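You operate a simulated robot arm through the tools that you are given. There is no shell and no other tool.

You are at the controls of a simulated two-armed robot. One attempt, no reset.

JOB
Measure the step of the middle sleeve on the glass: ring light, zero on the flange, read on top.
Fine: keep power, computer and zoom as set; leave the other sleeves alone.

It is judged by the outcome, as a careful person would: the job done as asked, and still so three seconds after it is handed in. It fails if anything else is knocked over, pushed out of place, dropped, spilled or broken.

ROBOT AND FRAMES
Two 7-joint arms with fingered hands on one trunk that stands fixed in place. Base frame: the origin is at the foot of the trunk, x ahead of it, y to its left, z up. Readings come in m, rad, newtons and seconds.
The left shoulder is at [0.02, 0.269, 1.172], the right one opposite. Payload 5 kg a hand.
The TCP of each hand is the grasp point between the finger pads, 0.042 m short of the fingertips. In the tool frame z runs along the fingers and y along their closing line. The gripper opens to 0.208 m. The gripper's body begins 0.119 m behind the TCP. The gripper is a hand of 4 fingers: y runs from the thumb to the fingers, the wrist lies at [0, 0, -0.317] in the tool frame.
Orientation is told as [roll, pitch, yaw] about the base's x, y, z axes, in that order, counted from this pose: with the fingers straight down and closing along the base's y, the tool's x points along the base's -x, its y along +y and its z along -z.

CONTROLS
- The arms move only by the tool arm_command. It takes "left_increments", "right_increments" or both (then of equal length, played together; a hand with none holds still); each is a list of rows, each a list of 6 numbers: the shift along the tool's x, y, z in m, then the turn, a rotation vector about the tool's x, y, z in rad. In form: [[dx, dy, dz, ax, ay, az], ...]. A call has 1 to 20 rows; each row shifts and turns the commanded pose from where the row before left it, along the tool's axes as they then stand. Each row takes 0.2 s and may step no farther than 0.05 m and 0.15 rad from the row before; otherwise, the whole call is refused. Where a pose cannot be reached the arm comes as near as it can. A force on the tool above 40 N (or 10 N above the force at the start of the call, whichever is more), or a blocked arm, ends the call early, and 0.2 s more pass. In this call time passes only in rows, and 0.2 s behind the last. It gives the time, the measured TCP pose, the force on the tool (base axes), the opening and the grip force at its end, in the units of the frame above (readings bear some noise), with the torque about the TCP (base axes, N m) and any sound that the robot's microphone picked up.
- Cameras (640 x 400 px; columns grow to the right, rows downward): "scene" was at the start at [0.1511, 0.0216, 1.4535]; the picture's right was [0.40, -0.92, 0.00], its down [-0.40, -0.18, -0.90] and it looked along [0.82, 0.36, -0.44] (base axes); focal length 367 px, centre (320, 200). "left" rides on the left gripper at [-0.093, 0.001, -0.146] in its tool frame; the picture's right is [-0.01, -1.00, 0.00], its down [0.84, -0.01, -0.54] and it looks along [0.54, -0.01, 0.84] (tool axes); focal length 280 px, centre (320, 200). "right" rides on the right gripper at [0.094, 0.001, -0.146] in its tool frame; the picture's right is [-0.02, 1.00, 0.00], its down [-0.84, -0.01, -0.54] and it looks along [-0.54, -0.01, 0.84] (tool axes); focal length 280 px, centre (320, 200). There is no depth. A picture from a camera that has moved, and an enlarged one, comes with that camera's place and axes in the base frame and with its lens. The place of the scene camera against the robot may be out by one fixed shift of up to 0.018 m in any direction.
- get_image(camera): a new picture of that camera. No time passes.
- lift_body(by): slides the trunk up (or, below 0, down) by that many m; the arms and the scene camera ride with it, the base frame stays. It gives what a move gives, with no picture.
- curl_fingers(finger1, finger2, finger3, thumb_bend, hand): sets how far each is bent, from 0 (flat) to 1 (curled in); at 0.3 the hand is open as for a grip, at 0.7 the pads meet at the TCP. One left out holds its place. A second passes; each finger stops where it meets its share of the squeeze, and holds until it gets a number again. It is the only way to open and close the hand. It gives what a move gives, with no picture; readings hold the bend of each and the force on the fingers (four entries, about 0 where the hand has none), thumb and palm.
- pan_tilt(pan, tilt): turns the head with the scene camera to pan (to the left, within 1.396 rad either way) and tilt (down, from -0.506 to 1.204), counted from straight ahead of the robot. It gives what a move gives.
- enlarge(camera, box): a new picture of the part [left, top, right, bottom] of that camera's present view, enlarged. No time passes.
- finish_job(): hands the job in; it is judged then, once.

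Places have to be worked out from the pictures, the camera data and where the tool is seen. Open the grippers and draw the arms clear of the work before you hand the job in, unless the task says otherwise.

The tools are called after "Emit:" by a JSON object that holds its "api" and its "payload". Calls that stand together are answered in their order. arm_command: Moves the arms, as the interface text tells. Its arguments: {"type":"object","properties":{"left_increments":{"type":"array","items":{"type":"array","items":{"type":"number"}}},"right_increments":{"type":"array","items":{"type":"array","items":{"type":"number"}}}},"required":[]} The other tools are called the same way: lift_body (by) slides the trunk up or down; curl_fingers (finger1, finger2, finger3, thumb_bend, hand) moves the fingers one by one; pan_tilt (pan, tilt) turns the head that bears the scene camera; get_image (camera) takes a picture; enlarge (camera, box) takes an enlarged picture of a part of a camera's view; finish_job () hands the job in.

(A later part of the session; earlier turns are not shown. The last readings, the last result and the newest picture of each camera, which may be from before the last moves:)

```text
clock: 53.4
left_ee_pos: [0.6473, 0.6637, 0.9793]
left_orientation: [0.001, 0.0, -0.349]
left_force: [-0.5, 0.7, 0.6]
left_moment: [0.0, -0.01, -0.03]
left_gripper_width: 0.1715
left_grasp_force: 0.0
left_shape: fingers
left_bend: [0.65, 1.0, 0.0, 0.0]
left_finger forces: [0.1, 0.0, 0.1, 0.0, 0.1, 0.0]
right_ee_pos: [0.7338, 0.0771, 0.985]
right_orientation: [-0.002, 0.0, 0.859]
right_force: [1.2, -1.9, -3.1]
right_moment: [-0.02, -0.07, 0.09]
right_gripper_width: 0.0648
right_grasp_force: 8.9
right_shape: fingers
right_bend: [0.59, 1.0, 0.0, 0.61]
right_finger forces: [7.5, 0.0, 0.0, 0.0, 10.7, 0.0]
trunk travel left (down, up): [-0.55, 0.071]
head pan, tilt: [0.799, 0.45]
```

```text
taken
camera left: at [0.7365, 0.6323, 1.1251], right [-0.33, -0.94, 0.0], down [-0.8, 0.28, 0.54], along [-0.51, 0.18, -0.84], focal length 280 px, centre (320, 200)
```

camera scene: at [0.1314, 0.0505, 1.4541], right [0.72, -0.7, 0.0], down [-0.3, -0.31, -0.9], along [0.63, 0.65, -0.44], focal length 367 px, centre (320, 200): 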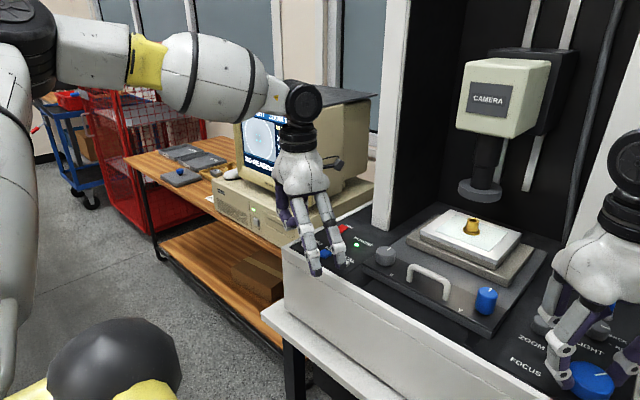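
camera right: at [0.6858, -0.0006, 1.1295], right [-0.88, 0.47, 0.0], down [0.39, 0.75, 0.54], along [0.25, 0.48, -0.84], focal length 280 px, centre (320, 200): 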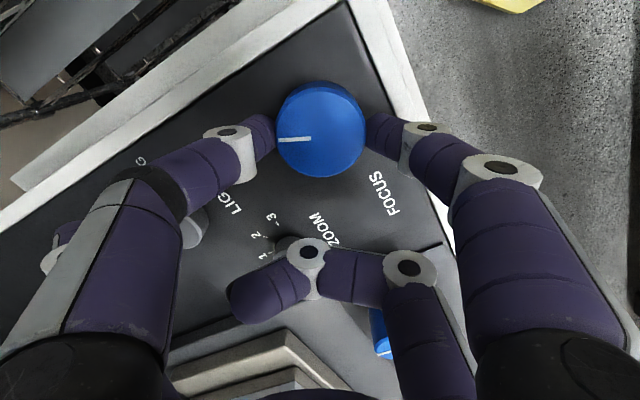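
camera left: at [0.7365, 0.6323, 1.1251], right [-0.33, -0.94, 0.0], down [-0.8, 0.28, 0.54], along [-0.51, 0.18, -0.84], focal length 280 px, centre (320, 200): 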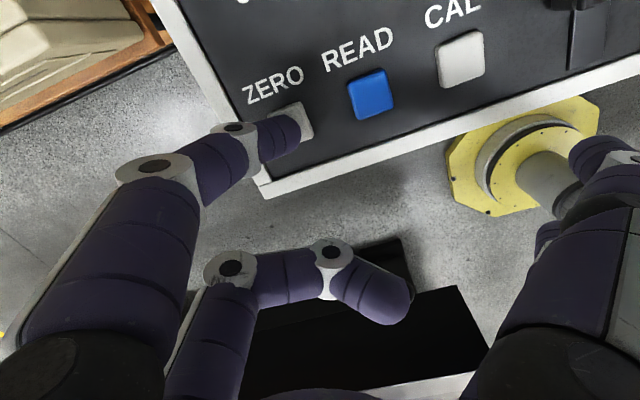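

Still free. Continuing downward 8 mm in 2 mm–4 mm steps.

Emit:
{"api": "arm_command", "payload": {"left_increments": [[0, -0.001, 0.003, 0, 0, 0], [0, 0, 0.003, 0, 0, 0]]}}

Emit:
{"api": "arm_command", "payload": {"left_increments": [[0, 0, 0.003, 0, 0, 0]]}}

Emit:
{"api": "get_image", "payload": {"camera": "left"}}

```text
clock: 54.0
left_ee_pos: [0.6482, 0.6616, 0.9742]
left_orientation: [0.0, -0.002, -0.348]
left_force: [-0.9, 1.2, 6.0]
left_moment: [0.16, -0.15, 0.04]
left_gripper_width: 0.1707
left_grasp_force: 3.2
left_shape: fingers
left_bend: [0.65, 1.0, 0.0, 0.0]
left_finger forces: [5.6, 0.1, 0.0, 0.0, 0.0, 0.1]
right_ee_pos: [0.7335, 0.0775, 0.9845]
right_orientation: [-0.001, 0.0, 0.859]
right_force: [2.6, -2.3, -3.2]
right_moment: [0.01, -0.12, 0.09]
right_gripper_width: 0.0648
right_grasp_force: 8.9
right_shape: fingers
right_bend: [0.59, 1.0, 0.0, 0.61]
right_finger forces: [7.1, 0.0, 0.1, 0.0, 10.8, 0.1]
trunk travel left (down, up): [-0.55, 0.071]
head pan, tilt: [0.799, 0.45]
heard: click
```

```text
clock: 54.4
left_ee_pos: [0.6468, 0.6616, 0.9718]
left_orientation: [0.002, -0.002, -0.35]
left_force: [-1.2, 4.1, 11.3]
left_moment: [0.33, -0.37, 0.17]
left_gripper_width: 0.1709
left_grasp_force: 6.2
left_shape: fingers
left_bend: [0.65, 1.0, 0.0, 0.0]
left_finger forces: [12.3, 0.0, 0.0, 0.1, 0.1, 0.0]
right_ee_pos: [0.7321, 0.0779, 0.9851]
right_orientation: [-0.001, 0.0, 0.859]
right_force: [3.6, -1.5, -4.3]
right_moment: [0.1, -0.19, 0.11]
right_gripper_width: 0.0648
right_grasp_force: 8.6
right_shape: fingers
right_bend: [0.59, 1.0, 0.0, 0.61]
right_finger forces: [6.9, 0.0, 0.0, 0.2, 10.9, 0.0]
trunk travel left (down, up): [-0.55, 0.071]
head pan, tilt: [0.799, 0.45]
```

```text
taken
camera left: at [0.7366, 0.631, 1.1184], right [-0.33, -0.94, 0.0], down [-0.8, 0.28, 0.54], along [-0.51, 0.18, -0.84], focal length 280 px, centre (320, 200)
```

left: 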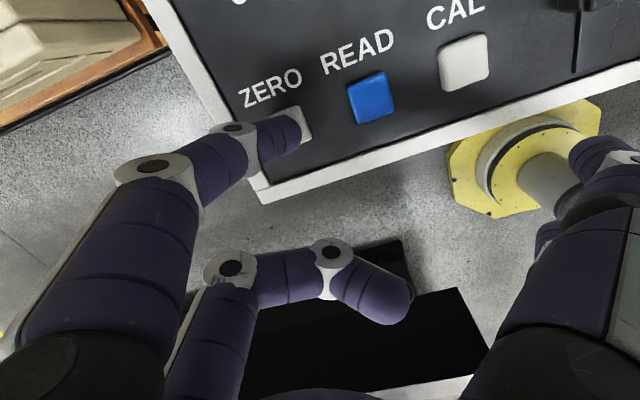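

A click was heard on ZERO. I'll lift 5 cm straight up and check the screen.

Emit:
{"api": "arm_command", "payload": {"left_increments": [[0, 0, -0.025, 0, 0, 0], [0, 0, -0.03, 0, 0, 0]]}}

Emit:
{"api": "enlarge", "payload": {"camera": "scene", "box": [225, 90, 345, 210]}}

```text
clock: 55.0
left_ee_pos: [0.6454, 0.6633, 1.0261]
left_orientation: [0.0, 0.001, -0.349]
left_force: [0.6, -1.1, -0.4]
left_moment: [0.03, 0.0, -0.01]
left_gripper_width: 0.1711
left_grasp_force: 0.1
left_shape: fingers
left_bend: [0.65, 1.0, 0.0, 0.0]
left_finger forces: [0.0, 0.1, 0.1, 0.1, 0.0, 0.0]
right_ee_pos: [0.7333, 0.0774, 0.9841]
right_orientation: [0.001, -0.001, 0.859]
right_force: [2.7, -2.5, -1.3]
right_moment: [0.03, -0.05, 0.06]
right_gripper_width: 0.0647
right_grasp_force: 9.0
right_shape: fingers
right_bend: [0.59, 1.0, 0.0, 0.61]
right_finger forces: [7.5, 0.0, 0.0, 0.0, 10.5, 0.0]
trunk travel left (down, up): [-0.55, 0.071]
head pan, tilt: [0.799, 0.45]
```

```text
3.33 times, centred on (285, 150) of scene
camera zoom: at [0.1313, 0.0502, 1.4541], right [0.72, -0.7, 0.0], down [-0.3, -0.31, -0.9], along [0.63, 0.65, -0.43], focal length 1223 px, centre (437, 367)
```

zoom: 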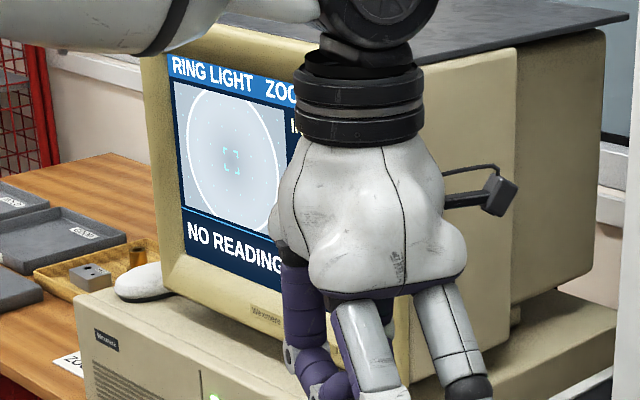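

The hand hides half of the screen. I'll raise it clear to read the whole display.

Emit:
{"api": "arm_command", "payload": {"left_increments": [[0.01, 0, -0.045, 0, 0, 0], [0.01, 0, -0.045, 0, 0, 0], [0.01, 0, -0.045, 0, 0, 0], [0.01, 0, -0.045, 0, 0, 0], [0.01, 0, -0.045, 0, 0, 0], [0.01, 0, -0.045, 0, 0, 0], [0.01, 0, -0.045, 0, 0, 0]]}}

Emit:
{"api": "enlarge", "payload": {"camera": "scene", "box": [225, 90, 345, 210]}}

```text
clock: 56.6
left_ee_pos: [0.5841, 0.6887, 1.3391]
left_orientation: [0.0, 0.001, -0.349]
left_force: [0.2, -0.8, 1.3]
left_moment: [0.01, -0.03, 0.01]
left_gripper_width: 0.171
left_grasp_force: 0.1
left_shape: fingers
left_bend: [0.65, 1.0, 0.0, 0.0]
left_finger forces: [0.0, 0.1, 0.0, 0.0, 0.1, 0.0]
right_ee_pos: [0.7331, 0.0766, 0.9838]
right_orientation: [0.001, 0.0, 0.858]
right_force: [2.4, -1.0, -2.7]
right_moment: [0.03, -0.13, 0.08]
right_gripper_width: 0.0648
right_grasp_force: 9.4
right_shape: fingers
right_bend: [0.59, 1.0, 0.0, 0.61]
right_finger forces: [7.3, 0.0, 0.0, 0.0, 10.5, 0.0]
trunk travel left (down, up): [-0.55, 0.071]
head pan, tilt: [0.799, 0.45]
```

```text
3.33 times, centred on (285, 150) of scene
camera zoom: at [0.1312, 0.0501, 1.4541], right [0.72, -0.7, 0.0], down [-0.3, -0.31, -0.9], along [0.63, 0.65, -0.43], focal length 1223 px, centre (437, 367)
```

zoom: 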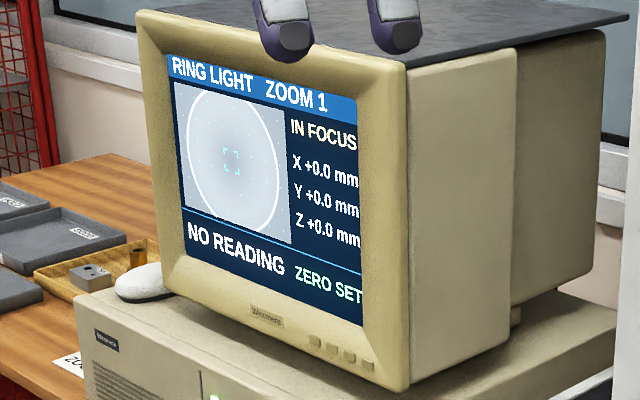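

ZERO SET, with X/Y/Z all +0.0 mm while IN FOCUS on the flange. Now I'll turn FOCUS clockwise to raise the lens to the sleeve top, watching Z.

Emit:
{"api": "arm_command", "payload": {"right_increments": [[0.00015, -0.003, 0, 0, 0, 0.1], [0.00015, -0.003, 0, 0, 0, 0.1], [0.00015, -0.003, 0, 0, 0, 0.1], [0.00015, -0.003, 0, 0, 0, 0.1], [0.00015, -0.003, 0, 0, 0, 0.1]]}}

Emit:
{"api": "enlarge", "payload": {"camera": "scene", "box": [225, 90, 345, 210]}}

Emit:
{"api": "arm_command", "payload": {"right_increments": [[0.00015, -0.003, 0, 0, 0, 0.1], [0.00015, -0.003, 0, 0, 0, 0.1], [0.00015, -0.003, 0, 0, 0, 0.1], [0.00015, -0.003, 0, 0, 0, 0.1], [0.00015, -0.003, 0, 0, 0, 0.1]]}}

Emit:
{"api": "enlarge", "payload": {"camera": "scene", "box": [225, 90, 345, 210]}}

Emit:
{"api": "arm_command", "payload": {"right_increments": [[0.00015, -0.003, 0, 0, 0, 0.1], [0.00015, -0.003, 0, 0, 0, 0.1], [0.00015, -0.003, 0, 0, 0, 0.1], [0.00015, -0.003, 0, 0, 0, 0.1]]}}

Emit:
{"api": "enlarge", "payload": {"camera": "scene", "box": [225, 90, 345, 210]}}

Emit:
{"api": "get_image", "payload": {"camera": "right"}}

```text
clock: 57.8
left_ee_pos: [0.5844, 0.6879, 1.3401]
left_orientation: [0.0, 0.0, -0.348]
left_force: [0.0, 0.1, -0.4]
left_moment: [0.0, 0.03, -0.01]
left_gripper_width: 0.1715
left_grasp_force: 0.0
left_shape: fingers
left_bend: [0.65, 1.0, 0.0, 0.0]
left_finger forces: [0.0, 0.1, 0.0, 0.0, 0.0, 0.1]
right_ee_pos: [0.7425, 0.0661, 0.9844]
right_orientation: [0.0, 0.001, 0.357]
right_force: [-3.3, -6.2, 2.0]
right_moment: [-0.28, 0.1, 0.21]
right_gripper_width: 0.0644
right_grasp_force: 9.3
right_shape: fingers
right_bend: [0.59, 1.0, 0.0, 0.61]
right_finger forces: [6.6, 0.0, 0.0, 0.0, 12.1, 0.1]
trunk travel left (down, up): [-0.55, 0.071]
head pan, tilt: [0.799, 0.45]
```

```text
3.33 times, centred on (285, 150) of scene
camera zoom: at [0.131, 0.0503, 1.4541], right [0.72, -0.7, 0.0], down [-0.3, -0.31, -0.9], along [0.63, 0.65, -0.43], focal length 1223 px, centre (437, 367)
```

zoom: 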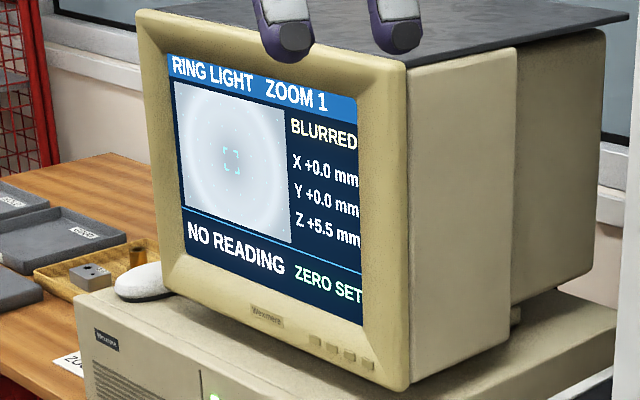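

```text
clock: 59.0
left_ee_pos: [0.5852, 0.6891, 1.3393]
left_orientation: [0.001, 0.002, -0.349]
left_force: [-0.8, -0.7, -0.1]
left_moment: [0.0, -0.04, 0.02]
left_gripper_width: 0.1713
left_grasp_force: 0.1
left_shape: fingers
left_bend: [0.65, 1.0, 0.0, 0.0]
left_finger forces: [0.0, 0.1, 0.0, 0.1, 0.0, 0.0]
right_ee_pos: [0.7435, 0.0517, 0.9856]
right_orientation: [0.0, -0.001, -0.142]
right_force: [-0.6, -5.8, -7.5]
right_moment: [-0.18, -0.17, 0.24]
right_gripper_width: 0.0648
right_grasp_force: 8.9
right_shape: fingers
right_bend: [0.59, 1.0, 0.0, 0.61]
right_finger forces: [5.8, 0.1, 0.0, 0.1, 11.1, 0.1]
trunk travel left (down, up): [-0.55, 0.071]
head pan, tilt: [0.799, 0.45]
```

```text
3.33 times, centred on (285, 150) of scene
camera zoom: at [0.1315, 0.0503, 1.454], right [0.72, -0.7, 0.0], down [-0.3, -0.31, -0.9], along [0.63, 0.65, -0.44], focal length 1223 px, centre (437, 367)
```

zoom: 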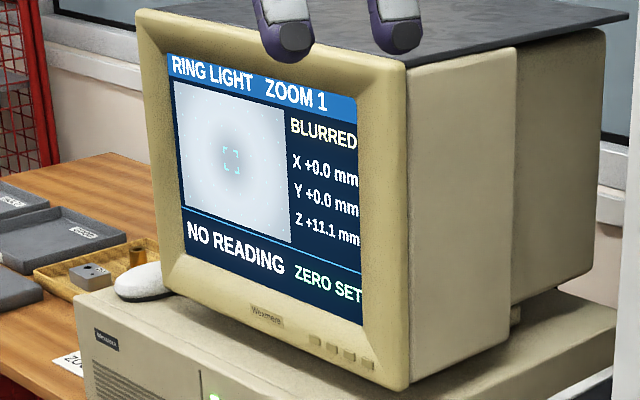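

```text
clock: 60.0
left_ee_pos: [0.5835, 0.689, 1.3399]
left_orientation: [0.001, -0.002, -0.351]
left_force: [0.0, 0.4, -0.2]
left_moment: [-0.03, -0.04, -0.01]
left_gripper_width: 0.1712
left_grasp_force: 0.1
left_shape: fingers
left_bend: [0.65, 1.0, 0.0, 0.0]
left_finger forces: [0.0, 0.0, 0.0, 0.1, 0.0, 0.1]
right_ee_pos: [0.7397, 0.0395, 0.9856]
right_orientation: [0.001, 0.002, -0.543]
right_force: [-1.4, -4.5, -2.0]
right_moment: [-0.21, 0.01, 0.18]
right_gripper_width: 0.0646
right_grasp_force: 8.9
right_shape: fingers
right_bend: [0.59, 1.0, 0.0, 0.61]
right_finger forces: [6.5, 0.0, 0.0, 0.0, 10.6, 0.0]
trunk travel left (down, up): [-0.55, 0.071]
head pan, tilt: [0.799, 0.45]
```

```text
3.33 times, centred on (285, 150) of scene
camera zoom: at [0.1309, 0.0505, 1.4541], right [0.72, -0.7, 0.0], down [-0.3, -0.31, -0.9], along [0.63, 0.65, -0.43], focal length 1223 px, centre (437, 367)
```

zoom: 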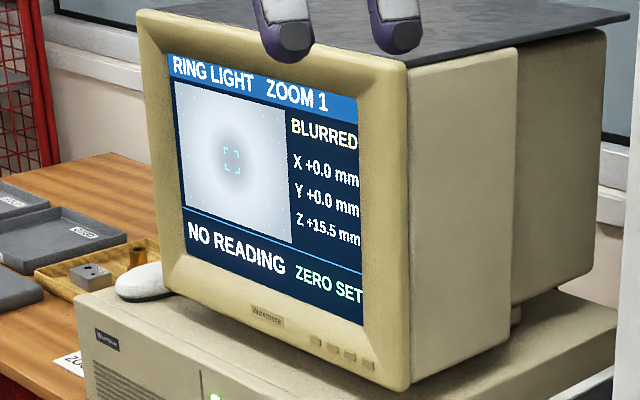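

```text
taken
camera right: at [0.6624, 0.0894, 1.1304], right [0.53, 0.85, 0.0], down [0.71, -0.45, 0.54], along [0.46, -0.29, -0.84], focal length 280 px, centre (320, 200)
```

right: 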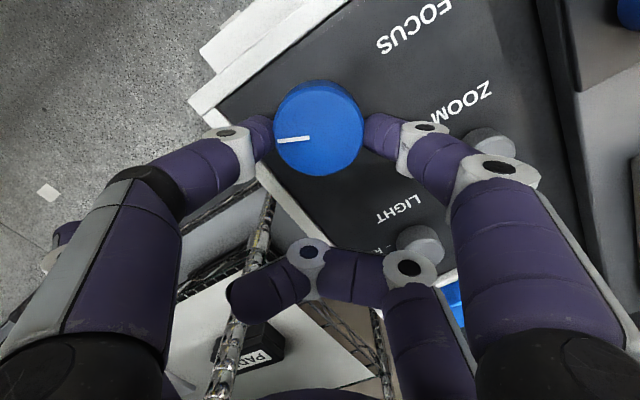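

Z is now +15.5 mm (≈11 mm/rad) and still blurred with the bore disc sharpening. I'll finish this stroke to yaw −0.7, release, and swing back for another grip.

Emit:
{"api": "arm_command", "payload": {"right_increments": [[0.0001, -0.0023, 0, 0, 0, 0.075], [0.0001, -0.0023, 0, 0, 0, 0.075]]}}

Emit:
{"api": "enlarge", "payload": {"camera": "scene", "box": [225, 90, 345, 210]}}

Emit:
{"api": "curl_fingers", "payload": {"hand": "right", "finger1": 0.5, "thumb_bend": 0.5}}

Emit:
{"api": "arm_command", "payload": {"right_increments": [[0, 0, -0.025, 0, 0, 0], [0, 0, -0.025, 0, 0, 0]]}}

Emit:
{"api": "enlarge", "payload": {"camera": "scene", "box": [225, 90, 345, 210]}}

```text
clock: 60.6
left_ee_pos: [0.585, 0.6883, 1.3404]
left_orientation: [-0.001, -0.002, -0.349]
left_force: [0.4, 0.6, 0.5]
left_moment: [-0.02, -0.05, -0.03]
left_gripper_width: 0.1712
left_grasp_force: 0.0
left_shape: fingers
left_bend: [0.65, 1.0, 0.0, 0.0]
left_finger forces: [0.1, 0.0, 0.0, 0.0, 0.0, 0.1]
right_ee_pos: [0.7378, 0.0356, 0.9848]
right_orientation: [0.002, -0.002, -0.692]
right_force: [-2.8, -6.5, 4.5]
right_moment: [-0.27, 0.23, 0.27]
right_gripper_width: 0.0646
right_grasp_force: 9.7
right_shape: fingers
right_bend: [0.6, 1.0, 0.0, 0.61]
right_finger forces: [6.3, 0.0, 0.0, 0.0, 12.8, 0.1]
trunk travel left (down, up): [-0.55, 0.071]
head pan, tilt: [0.799, 0.45]
```

```text
3.33 times, centred on (285, 150) of scene
camera zoom: at [0.1305, 0.0503, 1.4542], right [0.72, -0.7, 0.0], down [-0.3, -0.31, -0.9], along [0.63, 0.65, -0.43], focal length 1223 px, centre (437, 367)
```

zoom: 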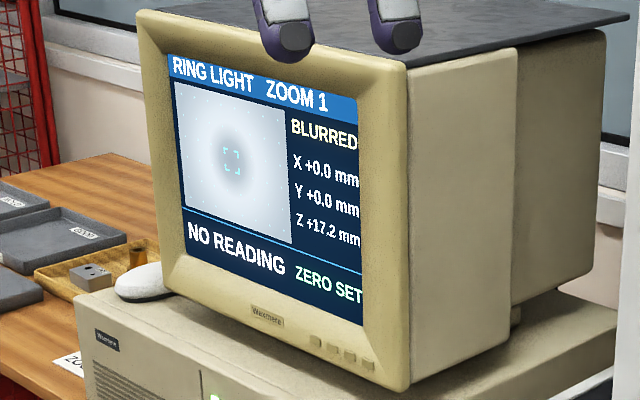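

```text
clock: 61.6
left_ee_pos: [0.5857, 0.6883, 1.3394]
left_orientation: [0.0, -0.001, -0.347]
left_force: [-0.2, -0.6, 0.3]
left_moment: [0.0, 0.03, -0.01]
left_gripper_width: 0.1712
left_grasp_force: 0.1
left_shape: fingers
left_bend: [0.65, 1.0, 0.0, 0.0]
left_finger forces: [0.0, 0.0, 0.1, 0.0, 0.0, 0.1]
right_ee_pos: [0.7385, 0.0352, 0.983]
right_orientation: [0.001, 0.0, -0.691]
right_force: [-0.7, -1.1, -0.5]
right_moment: [0.03, -0.02, 0.01]
right_gripper_width: 0.1126
right_grasp_force: 0.0
right_shape: fingers
right_bend: [0.5, 1.0, 0.0, 0.5]
right_finger forces: [0.0, 0.0, 0.0, 0.0, 0.0, 0.0]
trunk travel left (down, up): [-0.55, 0.071]
head pan, tilt: [0.799, 0.45]
```

```text
clock: 62.2
left_ee_pos: [0.5849, 0.6896, 1.34]
left_orientation: [0.001, 0.0, -0.349]
left_force: [-0.4, 0.4, -0.9]
left_moment: [-0.01, -0.05, -0.05]
left_gripper_width: 0.1711
left_grasp_force: 0.1
left_shape: fingers
left_bend: [0.65, 1.0, 0.0, 0.0]
left_finger forces: [0.0, 0.0, 0.0, 0.1, 0.1, 0.0]
right_ee_pos: [0.7381, 0.0375, 1.0317]
right_orientation: [0.0, -0.002, -0.692]
right_force: [0.7, 0.1, 0.6]
right_moment: [-0.01, -0.04, -0.07]
right_gripper_width: 0.1126
right_grasp_force: 0.0
right_shape: fingers
right_bend: [0.5, 1.0, 0.0, 0.5]
right_finger forces: [0.0, 0.0, 0.1, 0.0, 0.1, 0.1]
trunk travel left (down, up): [-0.55, 0.071]
head pan, tilt: [0.799, 0.45]
```

```text
3.33 times, centred on (285, 150) of scene
camera zoom: at [0.131, 0.0506, 1.4541], right [0.72, -0.7, 0.0], down [-0.3, -0.31, -0.9], along [0.63, 0.65, -0.44], focal length 1223 px, centre (437, 367)
```

zoom: 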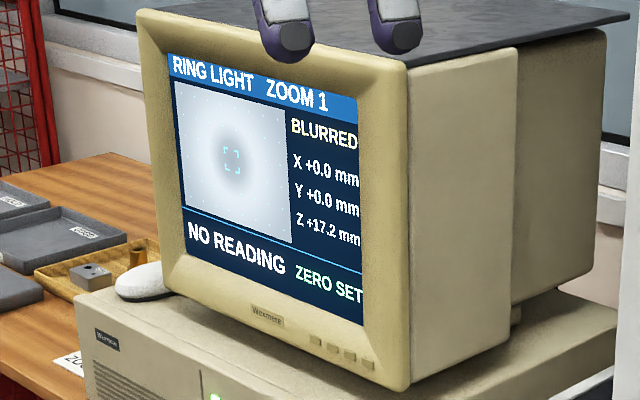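

Z stays at +17.2 mm after release. I'll swing back about the knob axis to yaw ≈+0.6 and check alignment.

Emit:
{"api": "arm_command", "payload": {"right_increments": [[0.0003, 0.00433, 0, 0, 0, -0.145], [0.0003, 0.00433, 0, 0, 0, -0.145], [0.0003, 0.00433, 0, 0, 0, -0.145], [0.0003, 0.00433, 0, 0, 0, -0.145], [0.0003, 0.00433, 0, 0, 0, -0.145], [0.0003, 0.00433, 0, 0, 0, -0.145], [0.0003, 0.00433, 0, 0, 0, -0.145], [0.0003, 0.00433, 0, 0, 0, -0.145], [0.0003, 0.00433, 0, 0, 0, -0.145]]}}

Emit:
{"api": "get_image", "payload": {"camera": "right"}}

```text
clock: 64.2
left_ee_pos: [0.5855, 0.6875, 1.3396]
left_orientation: [0.001, 0.0, -0.349]
left_force: [0.2, -0.5, -0.2]
left_moment: [0.03, 0.01, 0.0]
left_gripper_width: 0.1712
left_grasp_force: 0.0
left_shape: fingers
left_bend: [0.65, 1.0, 0.0, 0.0]
left_finger forces: [0.0, 0.0, 0.0, 0.0, 0.0, 0.0]
right_ee_pos: [0.7385, 0.0733, 1.0335]
right_orientation: [0.0, 0.0, 0.617]
right_force: [-0.9, 0.5, 0.7]
right_moment: [0.03, -0.02, 0.01]
right_gripper_width: 0.1124
right_grasp_force: 0.1
right_shape: fingers
right_bend: [0.5, 1.0, 0.0, 0.5]
right_finger forces: [0.0, 0.0, 0.0, 0.0, 0.0, 0.0]
trunk travel left (down, up): [-0.55, 0.071]
head pan, tilt: [0.799, 0.45]
```

```text
taken
camera right: at [0.6631, 0.0205, 1.1792], right [-0.57, 0.82, 0.0], down [0.69, 0.48, 0.54], along [0.44, 0.3, -0.84], focal length 280 px, centre (320, 200)
```

right: 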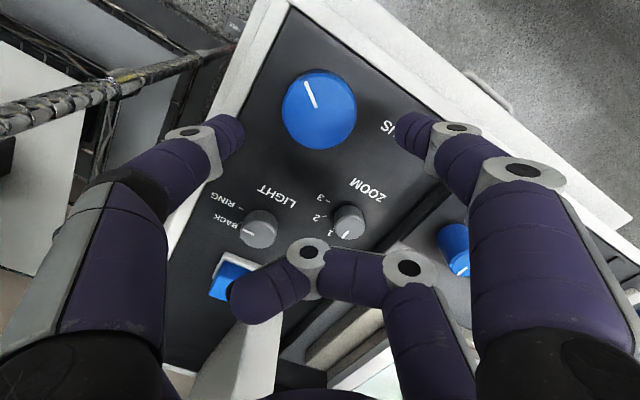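

Aligned again. Descending, gripping, and turning clockwise with Z checks.

Emit:
{"api": "arm_command", "payload": {"right_increments": [[0.001, 0, 0.025, 0, 0, 0], [0, 0, 0.024, 0, 0, 0]]}}

Emit:
{"api": "curl_fingers", "payload": {"hand": "right", "finger1": 0.64, "thumb_bend": 0.64}}

Emit:
{"api": "arm_command", "payload": {"right_increments": [[0.00015, -0.003, 0, 0, 0, 0.1], [0.00015, -0.003, 0, 0, 0, 0.1], [0.00015, -0.003, 0, 0, 0, 0.1]]}}

Emit:
{"api": "enlarge", "payload": {"camera": "scene", "box": [225, 90, 345, 210]}}

Emit:
{"api": "arm_command", "payload": {"right_increments": [[0.00015, -0.003, 0, 0, 0, 0.1], [0.00015, -0.003, 0, 0, 0, 0.1], [0.00015, -0.003, 0, 0, 0, 0.1]]}}

Emit:
{"api": "enlarge", "payload": {"camera": "scene", "box": [225, 90, 345, 210]}}

```text
clock: 64.8
left_ee_pos: [0.5846, 0.6887, 1.3379]
left_orientation: [0.0, -0.002, -0.348]
left_force: [0.0, -0.5, -0.4]
left_moment: [0.03, 0.06, 0.0]
left_gripper_width: 0.1711
left_grasp_force: 0.0
left_shape: fingers
left_bend: [0.65, 1.0, 0.0, 0.0]
left_finger forces: [0.0, 0.0, 0.0, 0.1, 0.0, 0.0]
right_ee_pos: [0.741, 0.069, 0.9834]
right_orientation: [0.0, 0.0, 0.612]
right_force: [1.0, -0.5, 1.3]
right_moment: [0.01, 0.07, 0.0]
right_gripper_width: 0.1125
right_grasp_force: 0.1
right_shape: fingers
right_bend: [0.5, 1.0, 0.0, 0.5]
right_finger forces: [0.0, 0.0, 0.0, 0.0, 0.0, 0.0]
trunk travel left (down, up): [-0.55, 0.071]
head pan, tilt: [0.799, 0.45]
```

```text
clock: 65.8
left_ee_pos: [0.5848, 0.6881, 1.3405]
left_orientation: [-0.001, 0.001, -0.349]
left_force: [0.2, 0.2, 0.6]
left_moment: [-0.02, 0.0, 0.0]
left_gripper_width: 0.1711
left_grasp_force: 0.1
left_shape: fingers
left_bend: [0.65, 1.0, 0.0, 0.0]
left_finger forces: [0.1, 0.1, 0.1, 0.0, 0.0, 0.1]
right_ee_pos: [0.7406, 0.0703, 0.9825]
right_orientation: [-0.002, 0.001, 0.613]
right_force: [0.7, -0.1, 1.7]
right_moment: [-0.05, 0.02, 0.03]
right_gripper_width: 0.065
right_grasp_force: 8.5
right_shape: fingers
right_bend: [0.58, 1.0, 0.0, 0.62]
right_finger forces: [8.7, 0.0, 0.0, 0.0, 9.0, 0.0]
trunk travel left (down, up): [-0.55, 0.071]
head pan, tilt: [0.799, 0.45]
```

```text
clock: 66.6
left_ee_pos: [0.5866, 0.6889, 1.3391]
left_orientation: [0.0, 0.0, -0.351]
left_force: [0.0, 0.0, 0.1]
left_moment: [0.0, -0.02, 0.04]
left_gripper_width: 0.1713
left_grasp_force: 0.2
left_shape: fingers
left_bend: [0.65, 1.0, 0.0, 0.0]
left_finger forces: [0.1, 0.1, 0.1, 0.1, 0.0, 0.0]
right_ee_pos: [0.7442, 0.0631, 0.9834]
right_orientation: [0.001, -0.001, 0.313]
right_force: [2.0, -1.9, -6.8]
right_moment: [-0.03, -0.33, 0.11]
right_gripper_width: 0.0652
right_grasp_force: 8.2
right_shape: fingers
right_bend: [0.58, 1.0, 0.0, 0.62]
right_finger forces: [6.8, 0.1, 0.0, 0.1, 9.6, 0.0]
trunk travel left (down, up): [-0.55, 0.071]
head pan, tilt: [0.799, 0.45]
```

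```text
3.33 times, centred on (285, 150) of scene
camera zoom: at [0.1317, 0.0505, 1.454], right [0.72, -0.7, 0.0], down [-0.3, -0.31, -0.9], along [0.63, 0.65, -0.44], focal length 1223 px, centre (437, 367)
```

zoom: 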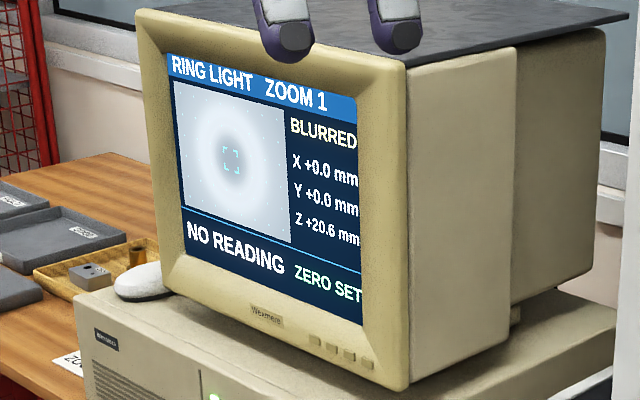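

```text
clock: 67.4
left_ee_pos: [0.5847, 0.6884, 1.3393]
left_orientation: [-0.001, 0.001, -0.349]
left_force: [-0.4, -1.1, 0.1]
left_moment: [0.0, 0.01, 0.01]
left_gripper_width: 0.1711
left_grasp_force: 0.0
left_shape: fingers
left_bend: [0.65, 1.0, 0.0, 0.0]
left_finger forces: [0.0, 0.0, 0.0, 0.0, 0.0, 0.0]
right_ee_pos: [0.7462, 0.0539, 0.9844]
right_orientation: [-0.001, 0.0, 0.01]
right_force: [0.1, -3.7, -7.7]
right_moment: [-0.1, -0.25, 0.18]
right_gripper_width: 0.0653
right_grasp_force: 7.9
right_shape: fingers
right_bend: [0.59, 1.0, 0.0, 0.61]
right_finger forces: [6.0, 0.0, 0.1, 0.1, 10.2, 0.0]
trunk travel left (down, up): [-0.55, 0.071]
head pan, tilt: [0.799, 0.45]
```

```text
3.33 times, centred on (285, 150) of scene
camera zoom: at [0.1316, 0.0504, 1.4541], right [0.72, -0.7, 0.0], down [-0.3, -0.31, -0.9], along [0.63, 0.65, -0.44], focal length 1223 px, centre (437, 367)
```

zoom: 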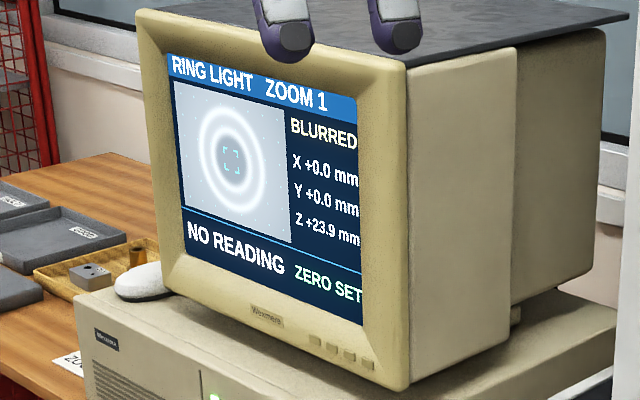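

Now two rings of the top rim are sharpening at Z +23.9. Approaching in small steps.

Emit:
{"api": "arm_command", "payload": {"right_increments": [[0.00015, -0.003, 0, 0, 0, 0.1]]}}

Emit:
{"api": "enlarge", "payload": {"camera": "scene", "box": [225, 90, 345, 210]}}

Emit:
{"api": "arm_command", "payload": {"right_increments": [[0.00015, -0.003, 0, 0, 0, 0.1]]}}

Emit:
{"api": "enlarge", "payload": {"camera": "scene", "box": [225, 90, 345, 210]}}

Emit:
{"api": "arm_command", "payload": {"right_increments": [[0.00015, -0.003, 0, 0, 0, 0.1]]}}

Emit:
{"api": "enlarge", "payload": {"camera": "scene", "box": [225, 90, 345, 210]}}

```text
clock: 67.8
left_ee_pos: [0.5837, 0.6884, 1.3382]
left_orientation: [0.001, 0.001, -0.348]
left_force: [-0.4, 1.0, 0.2]
left_moment: [0.02, 0.01, 0.03]
left_gripper_width: 0.1712
left_grasp_force: 0.2
left_shape: fingers
left_bend: [0.65, 1.0, 0.0, 0.0]
left_finger forces: [0.0, 0.0, 0.0, 0.0, 0.0, 0.0]
right_ee_pos: [0.745, 0.0507, 0.9842]
right_orientation: [0.0, 0.001, -0.087]
right_force: [-1.0, -3.7, -5.0]
right_moment: [-0.16, -0.16, 0.18]
right_gripper_width: 0.0651
right_grasp_force: 8.1
right_shape: fingers
right_bend: [0.59, 1.0, 0.0, 0.61]
right_finger forces: [6.2, 0.0, 0.1, 0.0, 10.5, 0.0]
trunk travel left (down, up): [-0.55, 0.071]
head pan, tilt: [0.799, 0.45]
```

```text
3.33 times, centred on (285, 150) of scene
camera zoom: at [0.1314, 0.0504, 1.4541], right [0.72, -0.7, 0.0], down [-0.3, -0.31, -0.9], along [0.63, 0.65, -0.44], focal length 1223 px, centre (437, 367)
```

zoom: 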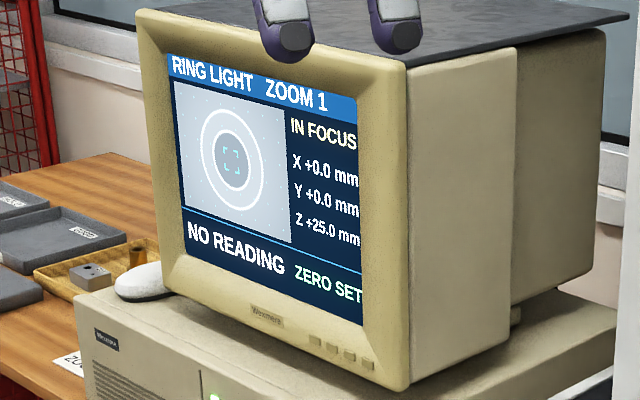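

```text
clock: 68.2
left_ee_pos: [0.5847, 0.6885, 1.3397]
left_orientation: [0.0, 0.001, -0.349]
left_force: [0.3, 0.2, 0.3]
left_moment: [-0.06, -0.01, 0.01]
left_gripper_width: 0.1712
left_grasp_force: 0.0
left_shape: fingers
left_bend: [0.65, 1.0, 0.0, 0.0]
left_finger forces: [0.0, 0.0, 0.0, 0.0, 0.0, 0.0]
right_ee_pos: [0.7439, 0.0478, 0.9844]
right_orientation: [0.0, 0.0, -0.187]
right_force: [-2.7, -2.9, -3.4]
right_moment: [-0.13, 0.04, 0.2]
right_gripper_width: 0.065
right_grasp_force: 8.7
right_shape: fingers
right_bend: [0.59, 1.0, 0.0, 0.61]
right_finger forces: [6.4, 0.0, 0.1, 0.1, 10.0, 0.1]
trunk travel left (down, up): [-0.55, 0.071]
head pan, tilt: [0.799, 0.45]
```

```text
3.33 times, centred on (285, 150) of scene
camera zoom: at [0.1312, 0.0505, 1.4541], right [0.72, -0.7, 0.0], down [-0.3, -0.31, -0.9], along [0.63, 0.65, -0.44], focal length 1223 px, centre (437, 367)
```

zoom: 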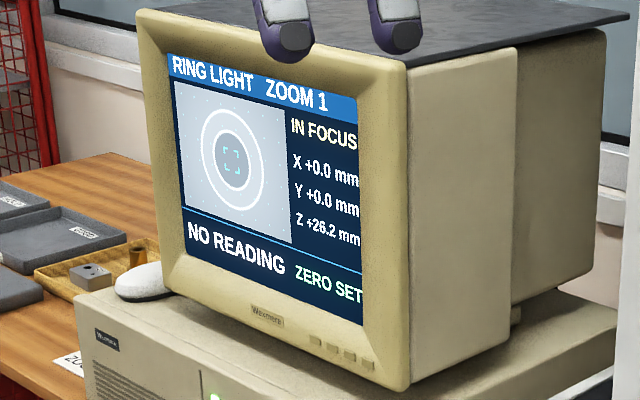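

```text
clock: 68.6
left_ee_pos: [0.5849, 0.6885, 1.3386]
left_orientation: [-0.001, 0.0, -0.349]
left_force: [0.1, 0.8, -0.7]
left_moment: [0.0, 0.01, -0.06]
left_gripper_width: 0.171
left_grasp_force: 0.1
left_shape: fingers
left_bend: [0.65, 1.0, 0.0, 0.0]
left_finger forces: [0.0, 0.0, 0.0, 0.1, 0.0, 0.1]
right_ee_pos: [0.7439, 0.0452, 0.9843]
right_orientation: [0.001, 0.001, -0.288]
right_force: [-3.5, -1.8, -5.2]
right_moment: [-0.14, -0.07, 0.2]
right_gripper_width: 0.0652
right_grasp_force: 7.8
right_shape: fingers
right_bend: [0.59, 1.0, 0.0, 0.61]
right_finger forces: [6.2, 0.1, 0.0, 0.0, 10.0, 0.1]
trunk travel left (down, up): [-0.55, 0.071]
head pan, tilt: [0.799, 0.45]
```

```text
3.33 times, centred on (285, 150) of scene
camera zoom: at [0.1314, 0.0505, 1.4541], right [0.72, -0.7, 0.0], down [-0.3, -0.31, -0.9], along [0.63, 0.65, -0.44], focal length 1223 px, centre (437, 367)
```

zoom: 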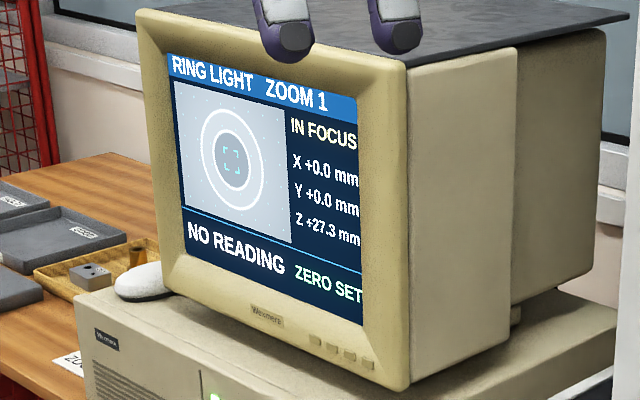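

IN FOCUS from +25.0 through +27.3. I'll find the upper edge of the top-rim band so I can centre on the sharpest point.

Emit:
{"api": "arm_command", "payload": {"right_increments": [[0.0001, -0.0015, 0, 0, 0, 0.05]]}}

Emit:
{"api": "enlarge", "payload": {"camera": "scene", "box": [225, 90, 345, 210]}}

Emit:
{"api": "arm_command", "payload": {"right_increments": [[0.0001, -0.0015, 0, 0, 0, 0.05]]}}

Emit:
{"api": "enlarge", "payload": {"camera": "scene", "box": [225, 90, 345, 210]}}

```text
clock: 69.0
left_ee_pos: [0.5843, 0.6889, 1.3383]
left_orientation: [-0.001, 0.0, -0.349]
left_force: [0.6, 0.8, 1.1]
left_moment: [0.01, 0.06, -0.01]
left_gripper_width: 0.1712
left_grasp_force: 0.0
left_shape: fingers
left_bend: [0.65, 1.0, 0.0, 0.0]
left_finger forces: [0.0, 0.1, 0.0, 0.1, 0.0, 0.0]
right_ee_pos: [0.7436, 0.0442, 0.9851]
right_orientation: [0.002, -0.003, -0.337]
right_force: [0.0, -3.2, -4.2]
right_moment: [-0.1, -0.1, 0.13]
right_gripper_width: 0.065
right_grasp_force: 8.8
right_shape: fingers
right_bend: [0.59, 1.0, 0.0, 0.61]
right_finger forces: [7.3, 0.0, 0.0, 0.0, 9.9, 0.1]
trunk travel left (down, up): [-0.55, 0.071]
head pan, tilt: [0.799, 0.45]
```

```text
3.33 times, centred on (285, 150) of scene
camera zoom: at [0.1315, 0.0506, 1.4541], right [0.72, -0.7, 0.0], down [-0.3, -0.31, -0.9], along [0.63, 0.65, -0.44], focal length 1223 px, centre (437, 367)
```

zoom: 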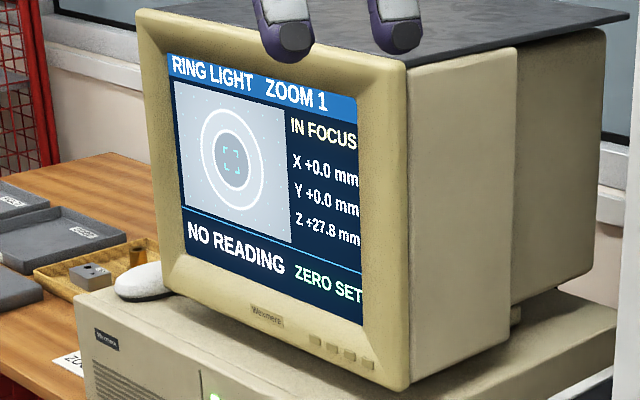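

```text
clock: 69.4
left_ee_pos: [0.5861, 0.6891, 1.3398]
left_orientation: [-0.001, 0.001, -0.348]
left_force: [-0.3, -0.5, -0.2]
left_moment: [-0.03, -0.02, 0.0]
left_gripper_width: 0.1712
left_grasp_force: 0.1
left_shape: fingers
left_bend: [0.65, 1.0, 0.0, 0.0]
left_finger forces: [0.0, 0.1, 0.1, 0.0, 0.1, 0.0]
right_ee_pos: [0.7412, 0.0416, 0.9846]
right_orientation: [0.0, -0.001, -0.387]
right_force: [3.4, -2.6, -1.0]
right_moment: [-0.07, -0.13, 0.11]
right_gripper_width: 0.0652
right_grasp_force: 8.8
right_shape: fingers
right_bend: [0.59, 1.0, 0.0, 0.61]
right_finger forces: [8.1, 0.0, 0.0, 0.0, 9.9, 0.0]
trunk travel left (down, up): [-0.55, 0.071]
head pan, tilt: [0.799, 0.45]
```

```text
3.33 times, centred on (285, 150) of scene
camera zoom: at [0.1315, 0.0505, 1.4541], right [0.72, -0.7, 0.0], down [-0.3, -0.31, -0.9], along [0.63, 0.65, -0.44], focal length 1223 px, centre (437, 367)
```

zoom: 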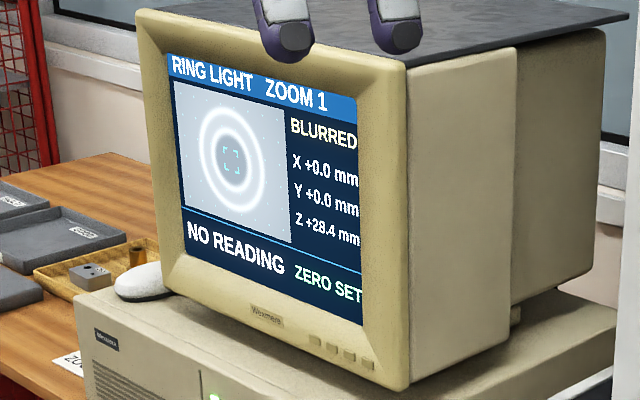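

Blurred at +28.4, so the upper edge is ≈28.1. To pin the band centre I'll come back down and find the lower edge precisely.

Emit:
{"api": "arm_command", "payload": {"right_increments": [[0.00015, 0.00315, 0, 0, 0, -0.105], [0.00015, 0.00315, 0, 0, 0, -0.105], [0.00015, 0.00315, 0, 0, 0, -0.105]]}}

Emit:
{"api": "enlarge", "payload": {"camera": "scene", "box": [225, 90, 345, 210]}}

Emit:
{"api": "arm_command", "payload": {"right_increments": [[0, 0.0009, 0, 0, 0, -0.03]]}}

Emit:
{"api": "enlarge", "payload": {"camera": "scene", "box": [225, 90, 345, 210]}}

Emit:
{"api": "arm_command", "payload": {"right_increments": [[0, 0.0009, 0, 0, 0, -0.03]]}}

Emit:
{"api": "enlarge", "payload": {"camera": "scene", "box": [225, 90, 345, 210]}}

```text
clock: 70.2
left_ee_pos: [0.5856, 0.6888, 1.3385]
left_orientation: [0.002, -0.001, -0.35]
left_force: [-0.1, -0.2, 0.0]
left_moment: [0.02, 0.04, 0.01]
left_gripper_width: 0.1711
left_grasp_force: 0.1
left_shape: fingers
left_bend: [0.65, 1.0, 0.0, 0.0]
left_finger forces: [0.0, 0.0, 0.0, 0.0, 0.0, 0.0]
right_ee_pos: [0.7454, 0.0508, 0.9849]
right_orientation: [0.0, 0.001, -0.069]
right_force: [4.5, -0.8, -1.8]
right_moment: [0.0, -0.18, -0.07]
right_gripper_width: 0.065
right_grasp_force: 9.0
right_shape: fingers
right_bend: [0.59, 1.0, 0.0, 0.61]
right_finger forces: [9.0, 0.0, 0.0, 0.1, 8.8, 0.0]
trunk travel left (down, up): [-0.55, 0.071]
head pan, tilt: [0.799, 0.45]
```

```text
3.33 times, centred on (285, 150) of scene
camera zoom: at [0.1315, 0.0504, 1.4541], right [0.72, -0.7, 0.0], down [-0.3, -0.31, -0.9], along [0.63, 0.65, -0.44], focal length 1223 px, centre (437, 367)
```

zoom: 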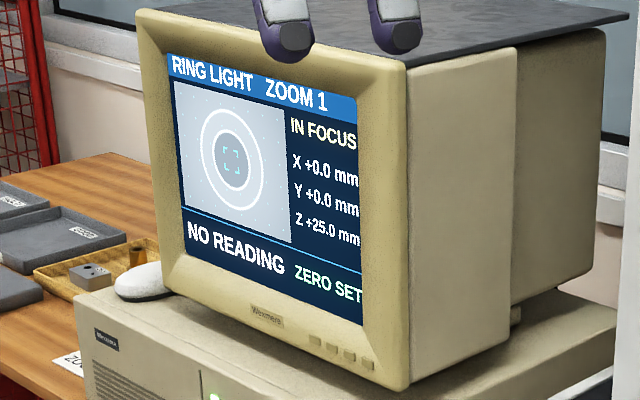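

```text
clock: 70.6
left_ee_pos: [0.5849, 0.689, 1.339]
left_orientation: [0.001, 0.0, -0.349]
left_force: [0.5, -0.2, -0.4]
left_moment: [0.0, -0.03, 0.03]
left_gripper_width: 0.1713
left_grasp_force: 0.1
left_shape: fingers
left_bend: [0.65, 1.0, 0.0, 0.0]
left_finger forces: [0.0, 0.0, 0.0, 0.1, 0.0, 0.0]
right_ee_pos: [0.7449, 0.0515, 0.9846]
right_orientation: [0.002, 0.0, -0.041]
right_force: [2.9, 0.9, -1.2]
right_moment: [-0.01, -0.17, -0.04]
right_gripper_width: 0.065
right_grasp_force: 8.8
right_shape: fingers
right_bend: [0.59, 1.0, 0.0, 0.61]
right_finger forces: [8.9, 0.0, 0.0, 0.1, 8.8, 0.0]
trunk travel left (down, up): [-0.55, 0.071]
head pan, tilt: [0.799, 0.45]
```

```text
3.33 times, centred on (285, 150) of scene
camera zoom: at [0.1314, 0.0506, 1.4541], right [0.72, -0.7, 0.0], down [-0.3, -0.31, -0.9], along [0.63, 0.65, -0.44], focal length 1223 px, centre (437, 367)
```

zoom: 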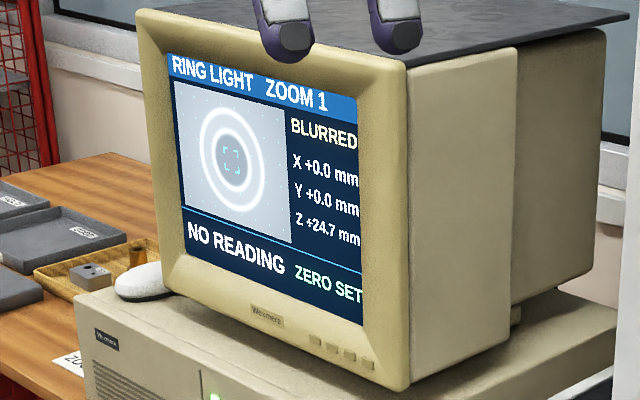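

```text
clock: 71.0
left_ee_pos: [0.5861, 0.6889, 1.338]
left_orientation: [-0.001, 0.001, -0.349]
left_force: [-0.7, -0.6, 0.1]
left_moment: [0.0, 0.02, 0.0]
left_gripper_width: 0.171
left_grasp_force: 0.1
left_shape: fingers
left_bend: [0.65, 1.0, 0.0, 0.0]
left_finger forces: [0.0, 0.0, 0.0, 0.0, 0.1, 0.0]
right_ee_pos: [0.7458, 0.0535, 0.9841]
right_orientation: [0.001, -0.002, -0.011]
right_force: [3.7, 0.2, -4.9]
right_moment: [0.05, -0.31, -0.08]
right_gripper_width: 0.0648
right_grasp_force: 8.8
right_shape: fingers
right_bend: [0.59, 1.0, 0.0, 0.61]
right_finger forces: [8.6, 0.0, 0.0, 0.1, 8.6, 0.1]
trunk travel left (down, up): [-0.55, 0.071]
head pan, tilt: [0.799, 0.45]
```

```text
3.33 times, centred on (285, 150) of scene
camera zoom: at [0.1317, 0.0506, 1.454], right [0.72, -0.7, 0.0], down [-0.3, -0.31, -0.9], along [0.63, 0.65, -0.44], focal length 1223 px, centre (437, 367)
```

zoom: 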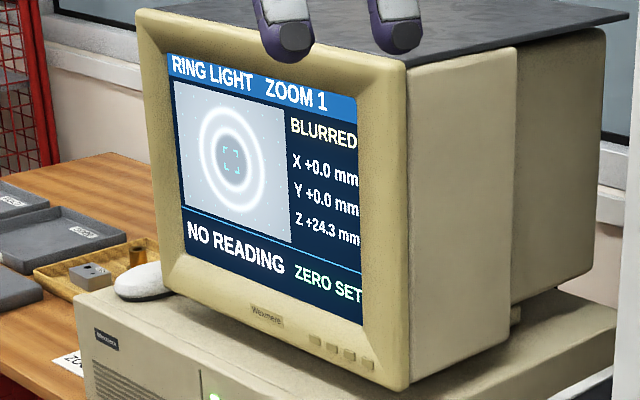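

Top band ≈24.85…28.1 (centre ≈26.5, half-width ≈1.6 mm). By the same half-width, my zero may be up to ~1 mm off the flange's best focus, so I'll go back down, find the flange band edges using the live Z, and re-zero at its exact centre. Turning counter-clockwise 1.1 rad.

Emit:
{"api": "arm_command", "payload": {"right_increments": [[0.00015, 0.003, 0, 0, 0, -0.1], [0.00015, 0.003, 0, 0, 0, -0.1], [0.00015, 0.003, 0, 0, 0, -0.1], [0.00015, 0.003, 0, 0, 0, -0.1], [0.00015, 0.003, 0, 0, 0, -0.1], [0.00015, 0.003, 0, 0, 0, -0.1], [0.00015, 0.003, 0, 0, 0, -0.1], [0.00015, 0.003, 0, 0, 0, -0.1], [0.00015, 0.003, 0, 0, 0, -0.1], [0.00015, 0.003, 0, 0, 0, -0.1], [0.00015, 0.003, 0, 0, 0, -0.1]]}}

Emit:
{"api": "enlarge", "payload": {"camera": "scene", "box": [225, 90, 345, 210]}}

Emit:
{"api": "get_image", "payload": {"camera": "right"}}

```text
clock: 73.4
left_ee_pos: [0.5851, 0.689, 1.3398]
left_orientation: [0.002, 0.001, -0.347]
left_force: [-0.6, 0.0, 0.1]
left_moment: [-0.05, -0.02, 0.01]
left_gripper_width: 0.1713
left_grasp_force: 0.1
left_shape: fingers
left_bend: [0.65, 1.0, 0.0, 0.0]
left_finger forces: [0.0, 0.1, 0.0, 0.1, 0.0, 0.0]
right_ee_pos: [0.7296, 0.0818, 0.9848]
right_orientation: [-0.002, 0.001, 1.091]
right_force: [5.9, 6.7, -2.2]
right_moment: [0.27, -0.22, -0.01]
right_gripper_width: 0.0651
right_grasp_force: 9.6
right_shape: fingers
right_bend: [0.58, 1.0, 0.0, 0.61]
right_finger forces: [8.1, 0.0, 0.0, 0.1, 10.2, 0.1]
trunk travel left (down, up): [-0.55, 0.071]
head pan, tilt: [0.799, 0.45]
```

```text
3.33 times, centred on (285, 150) of scene
camera zoom: at [0.1316, 0.051, 1.4541], right [0.72, -0.7, 0.0], down [-0.3, -0.31, -0.9], along [0.63, 0.65, -0.44], focal length 1223 px, centre (437, 367)
```

zoom: 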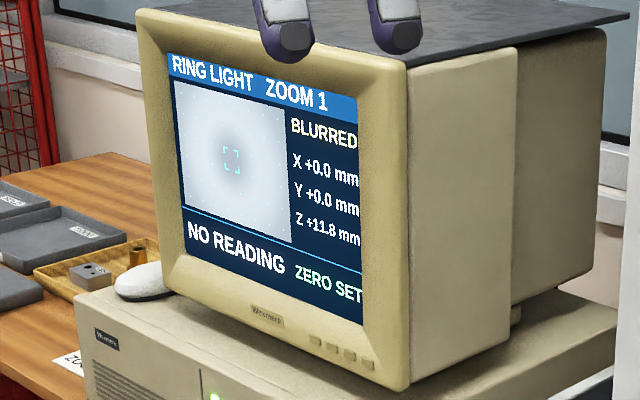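

```text
taken
camera right: at [0.6861, -0.0003, 1.1305], right [-0.88, 0.47, 0.0], down [0.4, 0.74, 0.54], along [0.26, 0.47, -0.84], focal length 280 px, centre (320, 200)
```

right: 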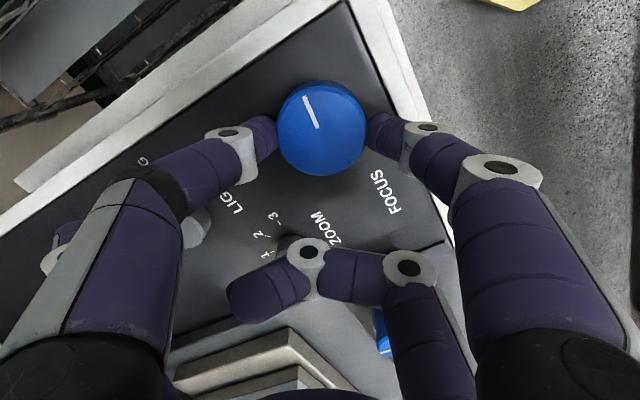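

Z +11.8. Releasing, lifting, and swinging clockwise to yaw −0.6 for the second half of the way down.

Emit:
{"api": "curl_fingers", "payload": {"hand": "right", "finger1": 0.5, "thumb_bend": 0.5}}

Emit:
{"api": "arm_command", "payload": {"right_increments": [[0, 0, -0.025, 0, 0, 0], [0, 0, -0.025, 0, 0, 0], [0.0003, -0.0042, 0, 0, 0, 0.141], [0.0003, -0.0042, 0, 0, 0, 0.141], [0.0003, -0.0042, 0, 0, 0, 0.141], [0.0003, -0.0042, 0, 0, 0, 0.141], [0.0003, -0.0042, 0, 0, 0, 0.141], [0.0003, -0.0042, 0, 0, 0, 0.141], [0.0003, -0.0042, 0, 0, 0, 0.141], [0.0003, -0.0042, 0, 0, 0, 0.141], [0.0003, -0.0042, 0, 0, 0, 0.141], [0.0003, -0.0042, 0, 0, 0, 0.141], [0.0003, -0.0042, 0, 0, 0, 0.141], [0.0003, -0.0042, 0, 0, 0, 0.141]]}}

Emit:
{"api": "get_image", "payload": {"camera": "right"}}

```text
clock: 74.4
left_ee_pos: [0.5841, 0.6889, 1.3405]
left_orientation: [0.0, 0.0, -0.347]
left_force: [0.5, 0.1, 0.4]
left_moment: [0.0, -0.03, 0.01]
left_gripper_width: 0.1712
left_grasp_force: 0.1
left_shape: fingers
left_bend: [0.65, 1.0, 0.0, 0.0]
left_finger forces: [0.0, 0.0, 0.1, 0.1, 0.0, 0.0]
right_ee_pos: [0.7295, 0.0811, 0.9849]
right_orientation: [0.001, 0.001, 1.089]
right_force: [-0.1, -0.2, 0.7]
right_moment: [-0.01, -0.01, 0.04]
right_gripper_width: 0.1121
right_grasp_force: 0.1
right_shape: fingers
right_bend: [0.5, 1.0, 0.0, 0.5]
right_finger forces: [0.1, 0.1, 0.0, 0.1, 0.1, 0.1]
trunk travel left (down, up): [-0.55, 0.071]
head pan, tilt: [0.799, 0.45]
```

```text
clock: 77.4
left_ee_pos: [0.5825, 0.6883, 1.3396]
left_orientation: [0.001, 0.001, -0.351]
left_force: [-1.8, -0.1, 0.5]
left_moment: [0.0, -0.24, -0.02]
left_gripper_width: 0.1709
left_grasp_force: 0.1
left_shape: fingers
left_bend: [0.65, 1.0, 0.0, 0.0]
left_finger forces: [0.0, 0.0, 0.0, 0.1, 0.0, 0.1]
right_ee_pos: [0.7382, 0.0362, 1.0361]
right_orientation: [0.001, 0.0, -0.605]
right_force: [-0.8, 0.0, -0.2]
right_moment: [-0.01, -0.14, -0.03]
right_gripper_width: 0.1125
right_grasp_force: 0.1
right_shape: fingers
right_bend: [0.5, 1.0, 0.0, 0.5]
right_finger forces: [0.0, 0.0, 0.0, 0.1, 0.0, 0.0]
trunk travel left (down, up): [-0.55, 0.071]
head pan, tilt: [0.799, 0.45]
```

```text
taken
camera right: at [0.6639, 0.0909, 1.1816], right [0.58, 0.81, 0.0], down [0.68, -0.49, 0.54], along [0.44, -0.31, -0.84], focal length 280 px, centre (320, 200)
```

right: 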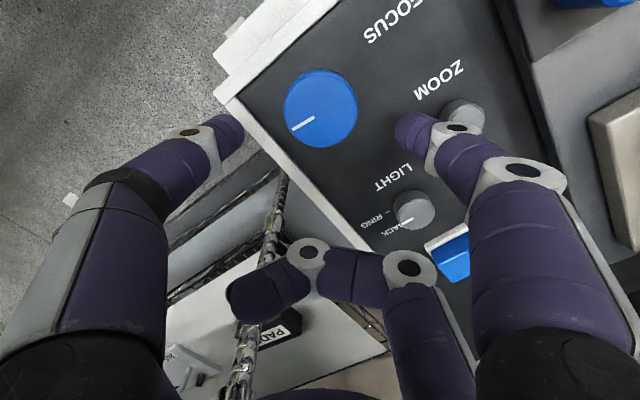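

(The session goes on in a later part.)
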